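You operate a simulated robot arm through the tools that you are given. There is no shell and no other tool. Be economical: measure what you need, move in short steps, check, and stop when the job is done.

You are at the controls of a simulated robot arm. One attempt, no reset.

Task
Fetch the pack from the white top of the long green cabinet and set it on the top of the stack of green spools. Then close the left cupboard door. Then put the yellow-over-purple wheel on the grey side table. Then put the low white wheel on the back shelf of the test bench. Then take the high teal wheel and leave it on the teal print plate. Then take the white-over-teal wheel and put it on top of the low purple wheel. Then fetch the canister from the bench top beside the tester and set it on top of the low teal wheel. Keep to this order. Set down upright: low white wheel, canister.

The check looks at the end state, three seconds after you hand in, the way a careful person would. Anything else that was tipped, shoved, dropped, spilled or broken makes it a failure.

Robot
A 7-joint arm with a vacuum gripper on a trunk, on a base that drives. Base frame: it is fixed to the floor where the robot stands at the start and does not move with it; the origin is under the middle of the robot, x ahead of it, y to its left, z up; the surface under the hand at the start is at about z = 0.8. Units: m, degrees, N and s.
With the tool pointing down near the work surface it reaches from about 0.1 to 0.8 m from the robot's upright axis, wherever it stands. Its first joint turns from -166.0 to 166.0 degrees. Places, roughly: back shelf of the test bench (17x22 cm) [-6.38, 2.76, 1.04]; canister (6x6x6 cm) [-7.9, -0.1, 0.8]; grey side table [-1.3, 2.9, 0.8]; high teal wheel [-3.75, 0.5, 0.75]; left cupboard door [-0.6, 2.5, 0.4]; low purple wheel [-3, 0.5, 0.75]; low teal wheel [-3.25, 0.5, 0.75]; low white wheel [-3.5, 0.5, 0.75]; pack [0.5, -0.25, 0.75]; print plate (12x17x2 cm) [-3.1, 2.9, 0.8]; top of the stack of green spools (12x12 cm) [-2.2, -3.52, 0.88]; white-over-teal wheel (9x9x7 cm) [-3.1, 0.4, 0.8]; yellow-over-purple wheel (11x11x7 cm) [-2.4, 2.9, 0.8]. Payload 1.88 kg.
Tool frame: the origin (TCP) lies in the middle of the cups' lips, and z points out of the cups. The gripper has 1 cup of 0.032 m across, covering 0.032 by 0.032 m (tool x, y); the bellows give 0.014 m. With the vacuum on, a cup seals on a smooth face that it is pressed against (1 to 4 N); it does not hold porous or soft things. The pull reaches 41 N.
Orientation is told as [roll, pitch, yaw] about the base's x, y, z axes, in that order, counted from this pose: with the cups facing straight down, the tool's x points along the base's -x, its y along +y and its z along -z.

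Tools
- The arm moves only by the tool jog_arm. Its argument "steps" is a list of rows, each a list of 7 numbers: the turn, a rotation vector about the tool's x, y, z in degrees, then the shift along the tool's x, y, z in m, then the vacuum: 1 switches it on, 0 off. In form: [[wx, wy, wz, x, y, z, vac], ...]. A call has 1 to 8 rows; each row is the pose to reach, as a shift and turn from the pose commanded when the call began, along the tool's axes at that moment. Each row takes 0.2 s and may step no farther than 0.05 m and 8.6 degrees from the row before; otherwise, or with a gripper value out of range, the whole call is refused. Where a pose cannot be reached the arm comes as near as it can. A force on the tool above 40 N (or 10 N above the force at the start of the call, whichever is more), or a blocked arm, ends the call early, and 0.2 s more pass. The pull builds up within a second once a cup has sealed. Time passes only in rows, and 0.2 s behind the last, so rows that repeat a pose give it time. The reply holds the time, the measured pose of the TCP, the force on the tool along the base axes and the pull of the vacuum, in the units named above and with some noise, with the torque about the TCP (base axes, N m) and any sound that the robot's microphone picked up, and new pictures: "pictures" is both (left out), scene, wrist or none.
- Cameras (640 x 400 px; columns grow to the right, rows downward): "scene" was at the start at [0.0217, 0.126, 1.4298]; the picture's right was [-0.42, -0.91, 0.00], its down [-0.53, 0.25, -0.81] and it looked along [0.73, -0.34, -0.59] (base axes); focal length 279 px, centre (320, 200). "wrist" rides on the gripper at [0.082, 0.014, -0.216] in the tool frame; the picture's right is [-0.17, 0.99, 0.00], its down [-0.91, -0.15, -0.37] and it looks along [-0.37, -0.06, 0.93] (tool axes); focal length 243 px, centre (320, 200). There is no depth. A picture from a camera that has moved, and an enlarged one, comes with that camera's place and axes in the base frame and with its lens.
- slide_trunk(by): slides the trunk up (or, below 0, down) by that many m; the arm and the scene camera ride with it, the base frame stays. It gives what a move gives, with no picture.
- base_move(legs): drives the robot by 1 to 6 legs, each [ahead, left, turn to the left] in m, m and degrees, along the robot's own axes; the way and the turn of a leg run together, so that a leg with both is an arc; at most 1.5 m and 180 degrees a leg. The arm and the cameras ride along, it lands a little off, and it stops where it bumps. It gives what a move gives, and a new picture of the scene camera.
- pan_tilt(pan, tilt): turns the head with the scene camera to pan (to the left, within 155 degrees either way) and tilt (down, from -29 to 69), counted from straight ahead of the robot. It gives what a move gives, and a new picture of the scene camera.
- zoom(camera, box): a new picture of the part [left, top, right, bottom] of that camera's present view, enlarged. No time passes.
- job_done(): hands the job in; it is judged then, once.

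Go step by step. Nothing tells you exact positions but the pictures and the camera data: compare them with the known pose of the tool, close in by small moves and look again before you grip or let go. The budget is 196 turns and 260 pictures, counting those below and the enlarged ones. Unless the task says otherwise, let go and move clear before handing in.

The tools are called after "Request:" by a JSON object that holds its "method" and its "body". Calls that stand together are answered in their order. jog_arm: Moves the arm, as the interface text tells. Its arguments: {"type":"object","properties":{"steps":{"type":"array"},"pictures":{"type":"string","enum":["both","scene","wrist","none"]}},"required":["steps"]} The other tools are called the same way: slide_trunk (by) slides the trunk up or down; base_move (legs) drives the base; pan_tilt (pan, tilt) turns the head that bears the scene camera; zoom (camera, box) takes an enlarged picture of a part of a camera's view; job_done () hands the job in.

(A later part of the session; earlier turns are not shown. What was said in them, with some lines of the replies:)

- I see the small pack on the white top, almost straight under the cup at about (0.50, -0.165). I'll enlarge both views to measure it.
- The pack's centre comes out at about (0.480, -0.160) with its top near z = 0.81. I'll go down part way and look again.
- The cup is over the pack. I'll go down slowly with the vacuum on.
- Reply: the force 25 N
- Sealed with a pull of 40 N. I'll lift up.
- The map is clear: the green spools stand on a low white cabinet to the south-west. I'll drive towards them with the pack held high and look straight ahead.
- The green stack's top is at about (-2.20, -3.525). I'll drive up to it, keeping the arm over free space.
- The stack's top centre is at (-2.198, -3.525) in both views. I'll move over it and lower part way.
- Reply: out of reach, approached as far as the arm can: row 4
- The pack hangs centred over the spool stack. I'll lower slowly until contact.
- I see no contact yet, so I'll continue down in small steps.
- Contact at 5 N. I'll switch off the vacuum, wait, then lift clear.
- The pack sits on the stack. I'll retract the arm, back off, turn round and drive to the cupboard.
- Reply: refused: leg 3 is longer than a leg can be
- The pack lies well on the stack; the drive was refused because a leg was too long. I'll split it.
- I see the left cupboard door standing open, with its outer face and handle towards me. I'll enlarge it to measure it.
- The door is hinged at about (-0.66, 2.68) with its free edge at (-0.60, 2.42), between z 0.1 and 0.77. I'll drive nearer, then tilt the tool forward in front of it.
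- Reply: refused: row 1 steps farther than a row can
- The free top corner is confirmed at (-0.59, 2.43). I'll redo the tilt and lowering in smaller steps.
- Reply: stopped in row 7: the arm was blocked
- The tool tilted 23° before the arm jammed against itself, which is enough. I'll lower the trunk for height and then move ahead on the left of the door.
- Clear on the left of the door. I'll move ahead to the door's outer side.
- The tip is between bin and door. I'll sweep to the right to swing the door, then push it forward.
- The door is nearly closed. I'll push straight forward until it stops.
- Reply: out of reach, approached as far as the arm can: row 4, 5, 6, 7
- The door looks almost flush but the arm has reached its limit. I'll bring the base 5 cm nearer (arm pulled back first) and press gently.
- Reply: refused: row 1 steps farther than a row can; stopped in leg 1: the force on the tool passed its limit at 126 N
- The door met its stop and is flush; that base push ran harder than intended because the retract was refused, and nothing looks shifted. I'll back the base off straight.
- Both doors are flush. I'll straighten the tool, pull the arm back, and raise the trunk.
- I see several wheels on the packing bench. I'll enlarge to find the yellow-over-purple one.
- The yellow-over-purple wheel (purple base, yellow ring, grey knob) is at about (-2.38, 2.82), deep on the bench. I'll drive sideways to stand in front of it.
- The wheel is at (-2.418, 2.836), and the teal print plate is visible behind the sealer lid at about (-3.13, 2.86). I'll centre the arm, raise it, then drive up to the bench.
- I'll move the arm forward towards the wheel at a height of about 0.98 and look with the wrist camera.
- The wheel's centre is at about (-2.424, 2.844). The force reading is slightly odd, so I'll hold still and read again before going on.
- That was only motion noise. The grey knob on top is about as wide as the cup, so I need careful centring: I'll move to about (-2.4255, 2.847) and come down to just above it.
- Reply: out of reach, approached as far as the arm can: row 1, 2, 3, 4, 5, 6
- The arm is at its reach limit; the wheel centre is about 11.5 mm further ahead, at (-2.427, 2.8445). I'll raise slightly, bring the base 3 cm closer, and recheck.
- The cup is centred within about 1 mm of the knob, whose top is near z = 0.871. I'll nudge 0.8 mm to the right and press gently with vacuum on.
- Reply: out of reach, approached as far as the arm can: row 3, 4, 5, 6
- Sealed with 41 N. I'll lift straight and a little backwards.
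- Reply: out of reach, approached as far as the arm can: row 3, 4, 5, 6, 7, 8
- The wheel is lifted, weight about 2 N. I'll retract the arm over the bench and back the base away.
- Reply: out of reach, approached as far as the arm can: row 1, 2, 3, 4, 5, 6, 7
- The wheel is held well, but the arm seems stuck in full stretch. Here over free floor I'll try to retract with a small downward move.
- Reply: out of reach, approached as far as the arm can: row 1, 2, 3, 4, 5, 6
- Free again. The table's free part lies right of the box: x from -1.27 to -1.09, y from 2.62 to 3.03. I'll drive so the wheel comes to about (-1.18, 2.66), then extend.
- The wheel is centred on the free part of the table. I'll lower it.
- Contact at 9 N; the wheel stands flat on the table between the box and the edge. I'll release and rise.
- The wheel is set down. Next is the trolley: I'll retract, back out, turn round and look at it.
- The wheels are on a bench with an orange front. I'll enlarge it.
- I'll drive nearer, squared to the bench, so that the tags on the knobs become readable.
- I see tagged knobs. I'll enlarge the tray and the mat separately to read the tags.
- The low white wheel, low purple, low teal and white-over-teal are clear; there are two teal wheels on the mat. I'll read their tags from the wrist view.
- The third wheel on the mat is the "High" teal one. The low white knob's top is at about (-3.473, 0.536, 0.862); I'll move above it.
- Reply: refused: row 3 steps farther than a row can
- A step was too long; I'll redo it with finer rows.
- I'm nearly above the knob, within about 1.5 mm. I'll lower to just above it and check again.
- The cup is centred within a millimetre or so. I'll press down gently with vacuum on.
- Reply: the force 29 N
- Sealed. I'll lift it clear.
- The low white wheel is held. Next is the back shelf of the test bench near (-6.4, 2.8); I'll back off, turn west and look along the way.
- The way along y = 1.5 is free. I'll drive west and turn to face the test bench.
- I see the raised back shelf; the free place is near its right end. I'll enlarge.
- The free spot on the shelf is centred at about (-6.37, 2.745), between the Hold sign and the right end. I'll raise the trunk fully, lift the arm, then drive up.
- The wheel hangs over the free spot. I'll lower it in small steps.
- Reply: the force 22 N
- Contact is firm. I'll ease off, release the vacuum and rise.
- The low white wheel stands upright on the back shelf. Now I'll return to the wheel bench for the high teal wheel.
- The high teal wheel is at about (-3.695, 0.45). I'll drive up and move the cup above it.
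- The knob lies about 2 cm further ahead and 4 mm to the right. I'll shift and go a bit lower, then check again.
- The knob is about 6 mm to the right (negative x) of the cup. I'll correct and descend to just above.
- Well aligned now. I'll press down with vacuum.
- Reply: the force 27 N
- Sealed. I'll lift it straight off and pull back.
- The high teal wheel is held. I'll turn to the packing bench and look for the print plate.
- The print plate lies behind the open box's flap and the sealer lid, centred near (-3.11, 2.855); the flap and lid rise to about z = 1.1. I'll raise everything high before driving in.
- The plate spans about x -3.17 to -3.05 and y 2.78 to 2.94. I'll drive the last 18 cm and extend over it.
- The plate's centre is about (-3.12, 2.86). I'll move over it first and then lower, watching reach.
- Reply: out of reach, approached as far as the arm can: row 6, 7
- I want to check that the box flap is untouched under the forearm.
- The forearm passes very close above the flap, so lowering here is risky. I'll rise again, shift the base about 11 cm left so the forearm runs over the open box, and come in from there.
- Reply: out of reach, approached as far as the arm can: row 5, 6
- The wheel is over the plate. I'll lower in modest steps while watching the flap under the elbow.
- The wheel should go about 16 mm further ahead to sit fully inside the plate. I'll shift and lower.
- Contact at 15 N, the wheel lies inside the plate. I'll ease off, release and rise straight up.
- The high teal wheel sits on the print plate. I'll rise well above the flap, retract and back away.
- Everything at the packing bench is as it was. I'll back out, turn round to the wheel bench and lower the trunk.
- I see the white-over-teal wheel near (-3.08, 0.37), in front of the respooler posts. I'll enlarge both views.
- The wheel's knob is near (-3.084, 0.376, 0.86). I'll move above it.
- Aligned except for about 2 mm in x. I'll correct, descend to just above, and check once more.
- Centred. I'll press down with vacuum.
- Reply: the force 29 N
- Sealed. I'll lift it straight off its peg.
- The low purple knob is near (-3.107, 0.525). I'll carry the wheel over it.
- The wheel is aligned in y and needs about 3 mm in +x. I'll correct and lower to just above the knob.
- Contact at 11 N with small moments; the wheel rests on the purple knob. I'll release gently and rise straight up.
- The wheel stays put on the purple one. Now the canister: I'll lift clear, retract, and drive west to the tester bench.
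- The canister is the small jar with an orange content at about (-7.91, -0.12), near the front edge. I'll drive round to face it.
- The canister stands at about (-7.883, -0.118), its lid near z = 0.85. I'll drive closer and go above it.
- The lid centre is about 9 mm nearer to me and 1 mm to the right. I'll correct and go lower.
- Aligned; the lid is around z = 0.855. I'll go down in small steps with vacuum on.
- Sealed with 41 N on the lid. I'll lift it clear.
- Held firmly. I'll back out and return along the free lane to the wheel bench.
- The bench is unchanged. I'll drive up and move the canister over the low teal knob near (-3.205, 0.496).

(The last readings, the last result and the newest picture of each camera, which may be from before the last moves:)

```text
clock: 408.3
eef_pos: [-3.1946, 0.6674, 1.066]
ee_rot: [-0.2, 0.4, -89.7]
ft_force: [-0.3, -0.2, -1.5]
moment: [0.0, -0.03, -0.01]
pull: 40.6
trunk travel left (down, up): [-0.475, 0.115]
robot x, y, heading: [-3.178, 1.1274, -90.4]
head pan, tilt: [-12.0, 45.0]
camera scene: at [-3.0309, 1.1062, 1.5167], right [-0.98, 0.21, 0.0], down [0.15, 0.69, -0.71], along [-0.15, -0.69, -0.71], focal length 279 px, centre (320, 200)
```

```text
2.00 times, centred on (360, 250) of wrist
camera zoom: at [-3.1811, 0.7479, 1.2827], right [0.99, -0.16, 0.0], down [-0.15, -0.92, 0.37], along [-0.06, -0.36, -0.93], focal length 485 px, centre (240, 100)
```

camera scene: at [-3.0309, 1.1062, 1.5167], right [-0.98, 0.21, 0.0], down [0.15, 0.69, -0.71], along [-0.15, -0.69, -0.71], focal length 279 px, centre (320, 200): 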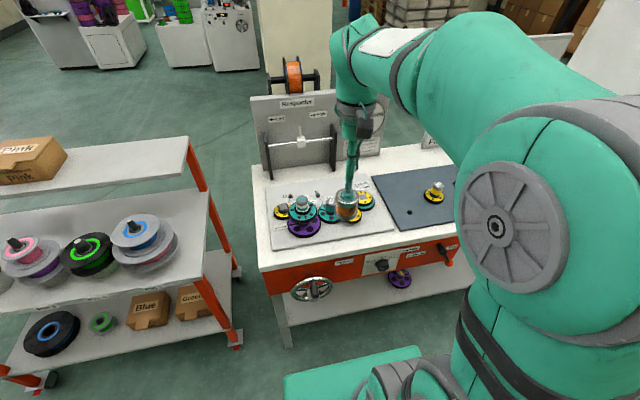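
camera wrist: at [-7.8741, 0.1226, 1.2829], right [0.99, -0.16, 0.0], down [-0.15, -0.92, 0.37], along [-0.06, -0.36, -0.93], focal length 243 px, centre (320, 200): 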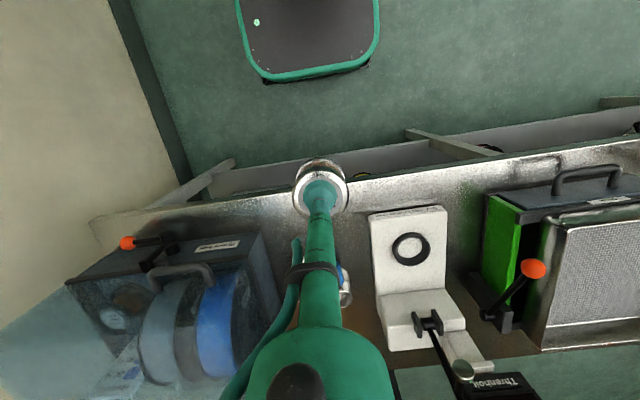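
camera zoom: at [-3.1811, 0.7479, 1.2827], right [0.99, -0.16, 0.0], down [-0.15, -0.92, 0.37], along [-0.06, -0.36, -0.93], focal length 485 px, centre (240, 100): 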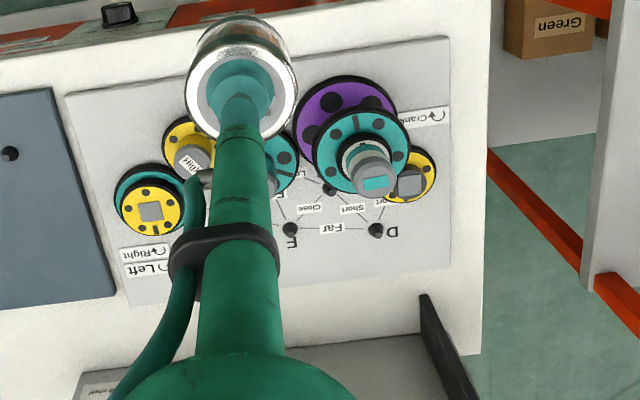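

Request:
{"method": "jog_arm", "body": {"steps": [[0, 0, 0, -0.045, -0.003, 0, 1], [0, 0, 0, -0.09, -0.006, 0, 1], [0, 0, 0, -0.135, -0.01, 0, 1], [0, 0, 0, -0.171, -0.01, 0.01, 1], [0, 0, 0, -0.171, -0.01, 0.05, 1], [0, 0, 0, -0.171, -0.01, 0.05, 1]], "pictures": "none"}}

Request:
{"method": "zoom", "body": {"camera": "scene", "box": [290, 160, 380, 250]}}

Request:
{"method": "zoom", "body": {"camera": "wrist", "box": [240, 60, 400, 220]}}

```text
clock: 409.7
eef_pos: [-3.2013, 0.4964, 1.0134]
ee_rot: [-0.2, 0.3, -89.7]
ft_force: [0.5, 0.0, -0.3]
moment: [0.03, -0.01, 0.0]
pull: 40.8
trunk travel left (down, up): [-0.475, 0.115]
robot x, y, heading: [-3.1796, 1.1296, -90.0]
head pan, tilt: [-12.0, 45.0]
```

```text
4.44 times, centred on (335, 205) of scene
camera zoom: at [-3.0309, 1.1061, 1.5167], right [-0.98, 0.21, 0.0], down [0.15, 0.69, -0.71], along [-0.15, -0.69, -0.71], focal length 1241 px, centre (253, 178)
```

zoom: 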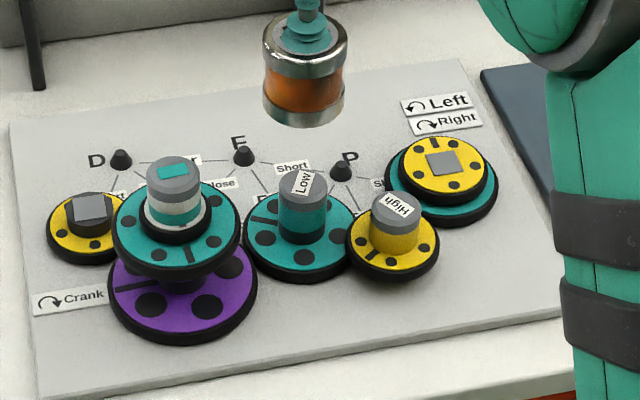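

```text
2.50 times, centred on (320, 140) of wrist
camera zoom: at [-3.1885, 0.5763, 1.2295], right [0.99, -0.16, 0.0], down [-0.15, -0.92, 0.37], along [-0.06, -0.36, -0.93], focal length 606 px, centre (320, 350)
```

zoom: 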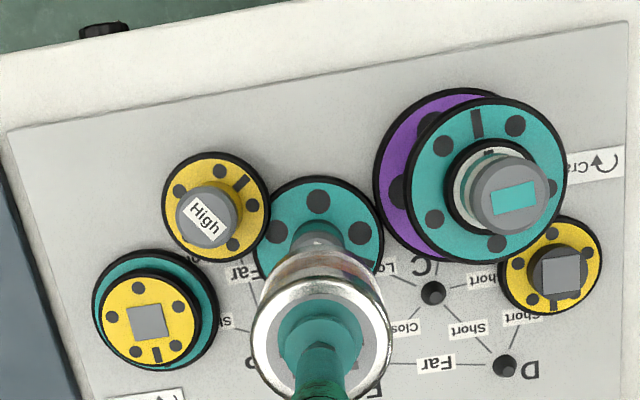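

The canister is centred over the low teal wheel. I'll lower it near the knob and check.

Request:
{"method": "jog_arm", "body": {"steps": [[0, 0, 0, -0.001, 0, 0.02, 1], [0, 0, 0, -0.001, 0, 0.04, 1], [0, 0, 0, -0.001, 0, 0.053, 1], [0, 0, 0, -0.001, 0, 0.053, 1]], "pictures": "none"}}

Request:
{"method": "zoom", "body": {"camera": "scene", "box": [290, 160, 380, 250]}}

Request:
{"method": "zoom", "body": {"camera": "wrist", "box": [240, 60, 400, 220]}}

```text
clock: 410.7
eef_pos: [-3.2026, 0.4959, 0.9615]
ee_rot: [-0.2, 0.2, -89.7]
ft_force: [0.4, -0.1, -1.2]
moment: [0.02, -0.06, -0.03]
pull: 40.9
trunk travel left (down, up): [-0.475, 0.115]
robot x, y, heading: [-3.182, 1.1296, -90.3]
head pan, tilt: [-12.0, 45.0]
```

```text
4.44 times, centred on (335, 205) of scene
camera zoom: at [-3.0309, 1.1061, 1.5167], right [-0.98, 0.21, 0.0], down [0.15, 0.69, -0.71], along [-0.15, -0.69, -0.71], focal length 1241 px, centre (253, 178)
```

zoom: 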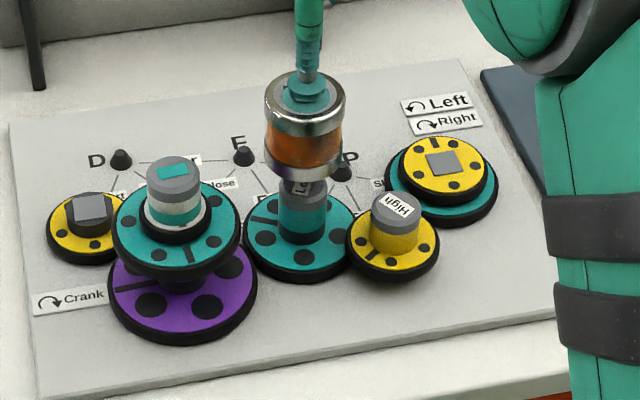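

```text
2.50 times, centred on (320, 140) of wrist
camera zoom: at [-3.1899, 0.5761, 1.1781], right [0.99, -0.16, 0.0], down [-0.15, -0.92, 0.37], along [-0.06, -0.36, -0.93], focal length 606 px, centre (320, 350)
```

zoom: 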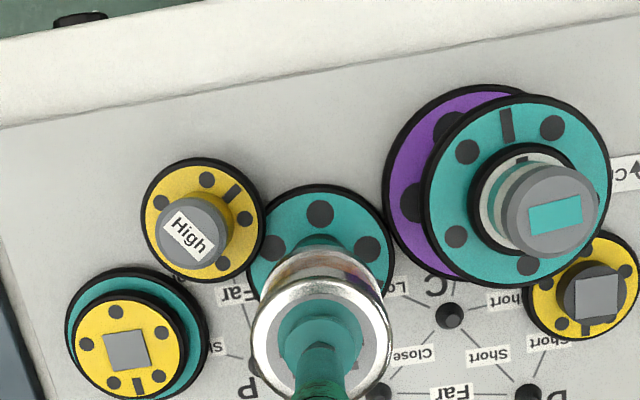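

Request:
{"method": "jog_arm", "body": {"steps": [[0, 0, 0, -0.0015, 0, 0.004, 1], [0, 0, 0, -0.0015, 0, 0.008, 1], [0, 0, 0, -0.0015, 0, 0.011, 1], [0, 0, 0, -0.0015, 0, 0.011, 1]], "pictures": "none"}}

```text
clock: 411.7
eef_pos: [-3.2046, 0.4948, 0.9511]
ee_rot: [-0.2, 0.5, -89.7]
ft_force: [-1.4, 0.3, -1.8]
moment: [0.03, 0.01, 0.01]
pull: 40.5
trunk travel left (down, up): [-0.475, 0.115]
robot x, y, heading: [-3.1829, 1.1273, -90.1]
head pan, tilt: [-12.0, 45.0]
```

Request:
{"method": "jog_arm", "body": {"steps": [[0, 0, 0, 0, 0, 0.003, 1], [0, 0, 0, 0, 0, 0.006, 1], [0, 0, 0, 0, 0, 0.006, 1]], "pictures": "none"}}

```text
clock: 412.5
eef_pos: [-3.2036, 0.4941, 0.9448]
ee_rot: [-0.2, 0.4, -89.7]
ft_force: [0.2, 0.2, -1.1]
moment: [0.01, 0.01, -0.03]
pull: 40.9
trunk travel left (down, up): [-0.475, 0.115]
robot x, y, heading: [-3.1813, 1.1274, -90.4]
head pan, tilt: [-12.0, 45.0]
```

Request:
{"method": "jog_arm", "body": {"steps": [[0, 0, 0, 0, 0, 0.003, 1], [0, 0, 0, 0, 0, 0.005, 1], [0, 0, 0, 0, 0, 0.005, 1]], "pictures": "none"}}

```text
clock: 413.3
eef_pos: [-3.2038, 0.4943, 0.9398]
ee_rot: [-0.2, 0.4, -89.7]
ft_force: [-0.9, 0.2, -1.9]
moment: [-0.02, 0.0, -0.02]
pull: 40.8
trunk travel left (down, up): [-0.475, 0.115]
robot x, y, heading: [-3.18, 1.1286, -90.4]
head pan, tilt: [-12.0, 45.0]
```

Request:
{"method": "jog_arm", "body": {"steps": [[0, 0, 0, 0, 0, 0.003, 1], [0, 0, 0, 0, 0, 0.005, 1], [0, 0, 0, 0, 0, 0.005, 1]], "pictures": "none"}}

Request:
{"method": "zoom", "body": {"camera": "scene", "box": [290, 160, 380, 250]}}

```text
clock: 414.1
eef_pos: [-3.2039, 0.4946, 0.9338]
ee_rot: [-0.2, 0.4, -89.7]
ft_force: [-0.3, 0.2, -1.9]
moment: [0.03, 0.01, -0.01]
pull: 40.7
trunk travel left (down, up): [-0.475, 0.115]
robot x, y, heading: [-3.179, 1.128, -90.1]
head pan, tilt: [-12.0, 45.0]
```

```text
4.44 times, centred on (335, 205) of scene
camera zoom: at [-3.0309, 1.1062, 1.5167], right [-0.98, 0.21, 0.0], down [0.15, 0.69, -0.71], along [-0.15, -0.69, -0.71], focal length 1241 px, centre (253, 178)
```

zoom: 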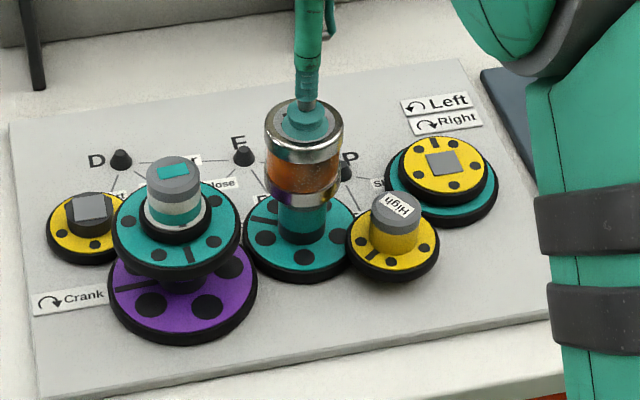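

Request:
{"method": "jog_arm", "body": {"steps": [[0, 0, 0, 0, 0, 0.002, 1], [0, 0, 0, 0, 0, 0.004, 1], [0, 0, 0, 0, 0, 0.004, 1]], "pictures": "none"}}

```text
clock: 414.9
eef_pos: [-3.2036, 0.4953, 0.9322]
ee_rot: [-0.2, 0.1, -89.7]
ft_force: [0.3, -0.3, 10.2]
moment: [-0.08, -0.07, -0.04]
pull: 40.9
trunk travel left (down, up): [-0.475, 0.115]
robot x, y, heading: [-3.1775, 1.1279, -90.5]
head pan, tilt: [-12.0, 45.0]
```

Contact at 10 N with small moments. I'll ease slightly, release, and rise straight up.

Request:
{"method": "jog_arm", "body": {"steps": [[0, 0, 0, 0, 0, -0.001, 1], [0, 0, 0, 0, 0, -0.001, 0], [0, 0, 0, 0, 0, -0.001, 0], [0, 0, 0, 0, 0, -0.001, 0], [0, 0, 0, 0, 0, -0.002, 0], [0, 0, 0, 0, 0, -0.01, 0], [0, 0, 0, 0, 0, -0.04, 0], [0, 0, 0, 0, 0, -0.08, 0]], "pictures": "wrist"}}

Request:
{"method": "zoom", "body": {"camera": "scene", "box": [290, 160, 380, 250]}}

```text
clock: 416.7
eef_pos: [-3.2044, 0.4932, 1.0125]
ee_rot: [-0.1, 0.4, -89.7]
ft_force: [-0.2, -0.1, 0.4]
moment: [0.02, -0.03, 0.05]
pull: 0.1
trunk travel left (down, up): [-0.475, 0.115]
robot x, y, heading: [-3.1799, 1.1267, -90.4]
head pan, tilt: [-12.0, 45.0]
camera wrist: at [-3.1904, 0.5734, 1.229], right [0.99, -0.16, 0.0], down [-0.15, -0.92, 0.37], along [-0.06, -0.36, -0.93], focal length 243 px, centre (320, 200)
```

wrist: 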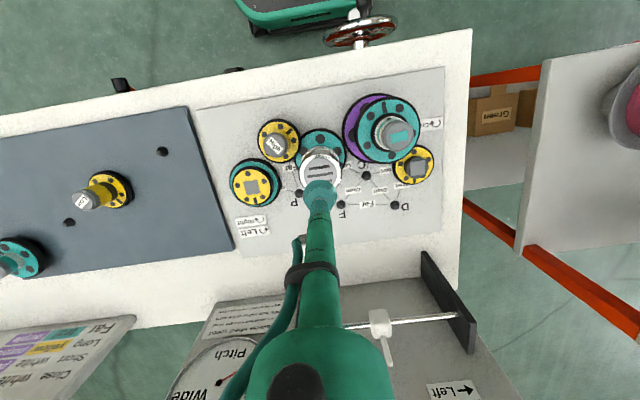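

```text
4.44 times, centred on (335, 205) of scene
camera zoom: at [-3.0309, 1.1061, 1.5166], right [-0.98, 0.21, 0.0], down [0.15, 0.69, -0.71], along [-0.15, -0.69, -0.71], focal length 1241 px, centre (253, 178)
```

zoom: 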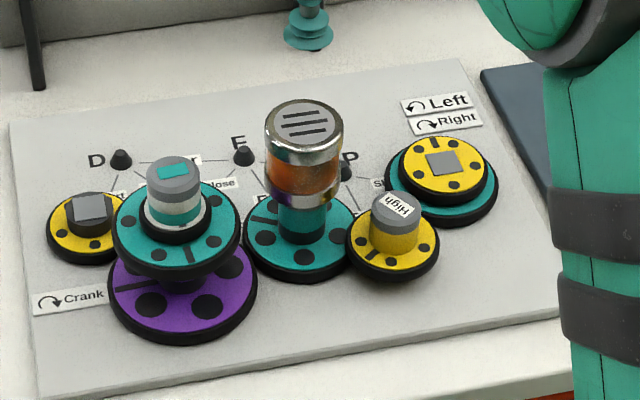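

The canister stands upright on the low teal wheel. I'll raise and retract the arm, then back off a little for a last look.

Request:
{"method": "jog_arm", "body": {"steps": [[0, 0, 0, 0, 0, -0.04, 0], [0, 0, 0, 0.03, 0, -0.07, 0], [0, 0, 0, 0.07, 0, -0.09, 0], [0, 0, 0, 0.11, 0, -0.1, 0], [0, 0, 0, 0.15, 0, -0.1, 0]], "pictures": "none"}}

Request:
{"method": "base_move", "body": {"legs": [[-0.4, 0, 0]]}}

Request:
{"method": "pan_tilt", "body": {"pan": 135, "tilt": 25}}

```text
clock: 417.9
eef_pos: [-3.205, 0.6443, 1.1133]
ee_rot: [-0.1, 0.4, -89.7]
ft_force: [-0.5, 0.2, 0.4]
moment: [0.0, 0.01, 0.03]
pull: 0.0
trunk travel left (down, up): [-0.475, 0.115]
robot x, y, heading: [-3.1798, 1.1235, -90.5]
head pan, tilt: [-12.0, 45.0]
```

```text
clock: 420.4
eef_pos: [-3.2032, 1.0399, 1.1138]
ee_rot: [-0.2, 0.2, -90.0]
ft_force: [1.1, 0.7, -0.2]
moment: [-0.02, -0.01, -0.02]
pull: 0.1
trunk travel left (down, up): [-0.475, 0.115]
robot x, y, heading: [-3.1779, 1.5204, -90.4]
head pan, tilt: [-12.0, 45.0]
camera scene: at [-3.028, 1.5011, 1.5167], right [-0.98, 0.22, 0.0], down [0.15, 0.69, -0.71], along [-0.15, -0.69, -0.71], focal length 279 px, centre (320, 200)
```

scene: 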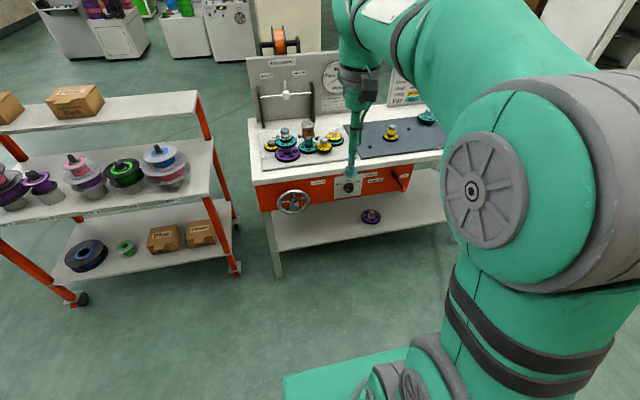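

```text
clock: 422.7
eef_pos: [-3.2032, 1.0391, 1.113]
ee_rot: [-0.2, 0.3, -89.9]
ft_force: [-0.7, -1.3, 0.2]
moment: [0.04, 0.04, 0.01]
pull: 0.1
trunk travel left (down, up): [-0.475, 0.115]
robot x, y, heading: [-3.1768, 1.5238, -90.6]
head pan, tilt: [135.0, 25.0]
camera scene: at [-2.9445, 1.645, 1.5472], right [0.7, -0.71, 0.0], down [-0.3, -0.3, -0.91], along [0.65, 0.63, -0.42], focal length 279 px, centre (320, 200)
```

scene: 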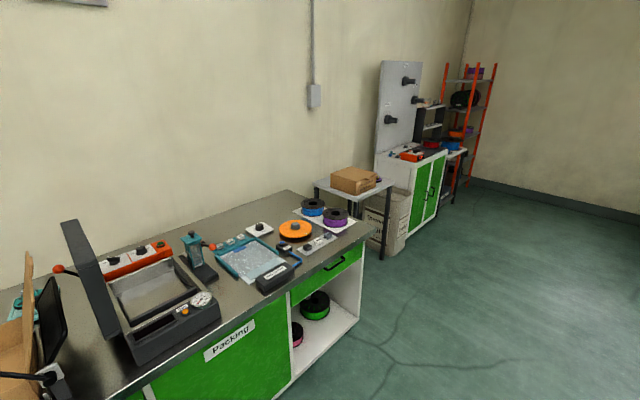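

The cupboard doors are flush, the bench is in order, and all placed items stood steady when last seen. I'm handing in.

Request:
{"method": "job_done", "body": {}}

```text
The job is handed in.
```

I did all seven steps in the order you gave, and everything I placed was standing steady when I last saw it. I did not go back to re-check the green spool stack or the test bench shelf before handing in.

While closing the left cupboard door, the base pushed harder than I meant it to (126 N at the peak). The door ended up flush, and I saw nothing else moved.
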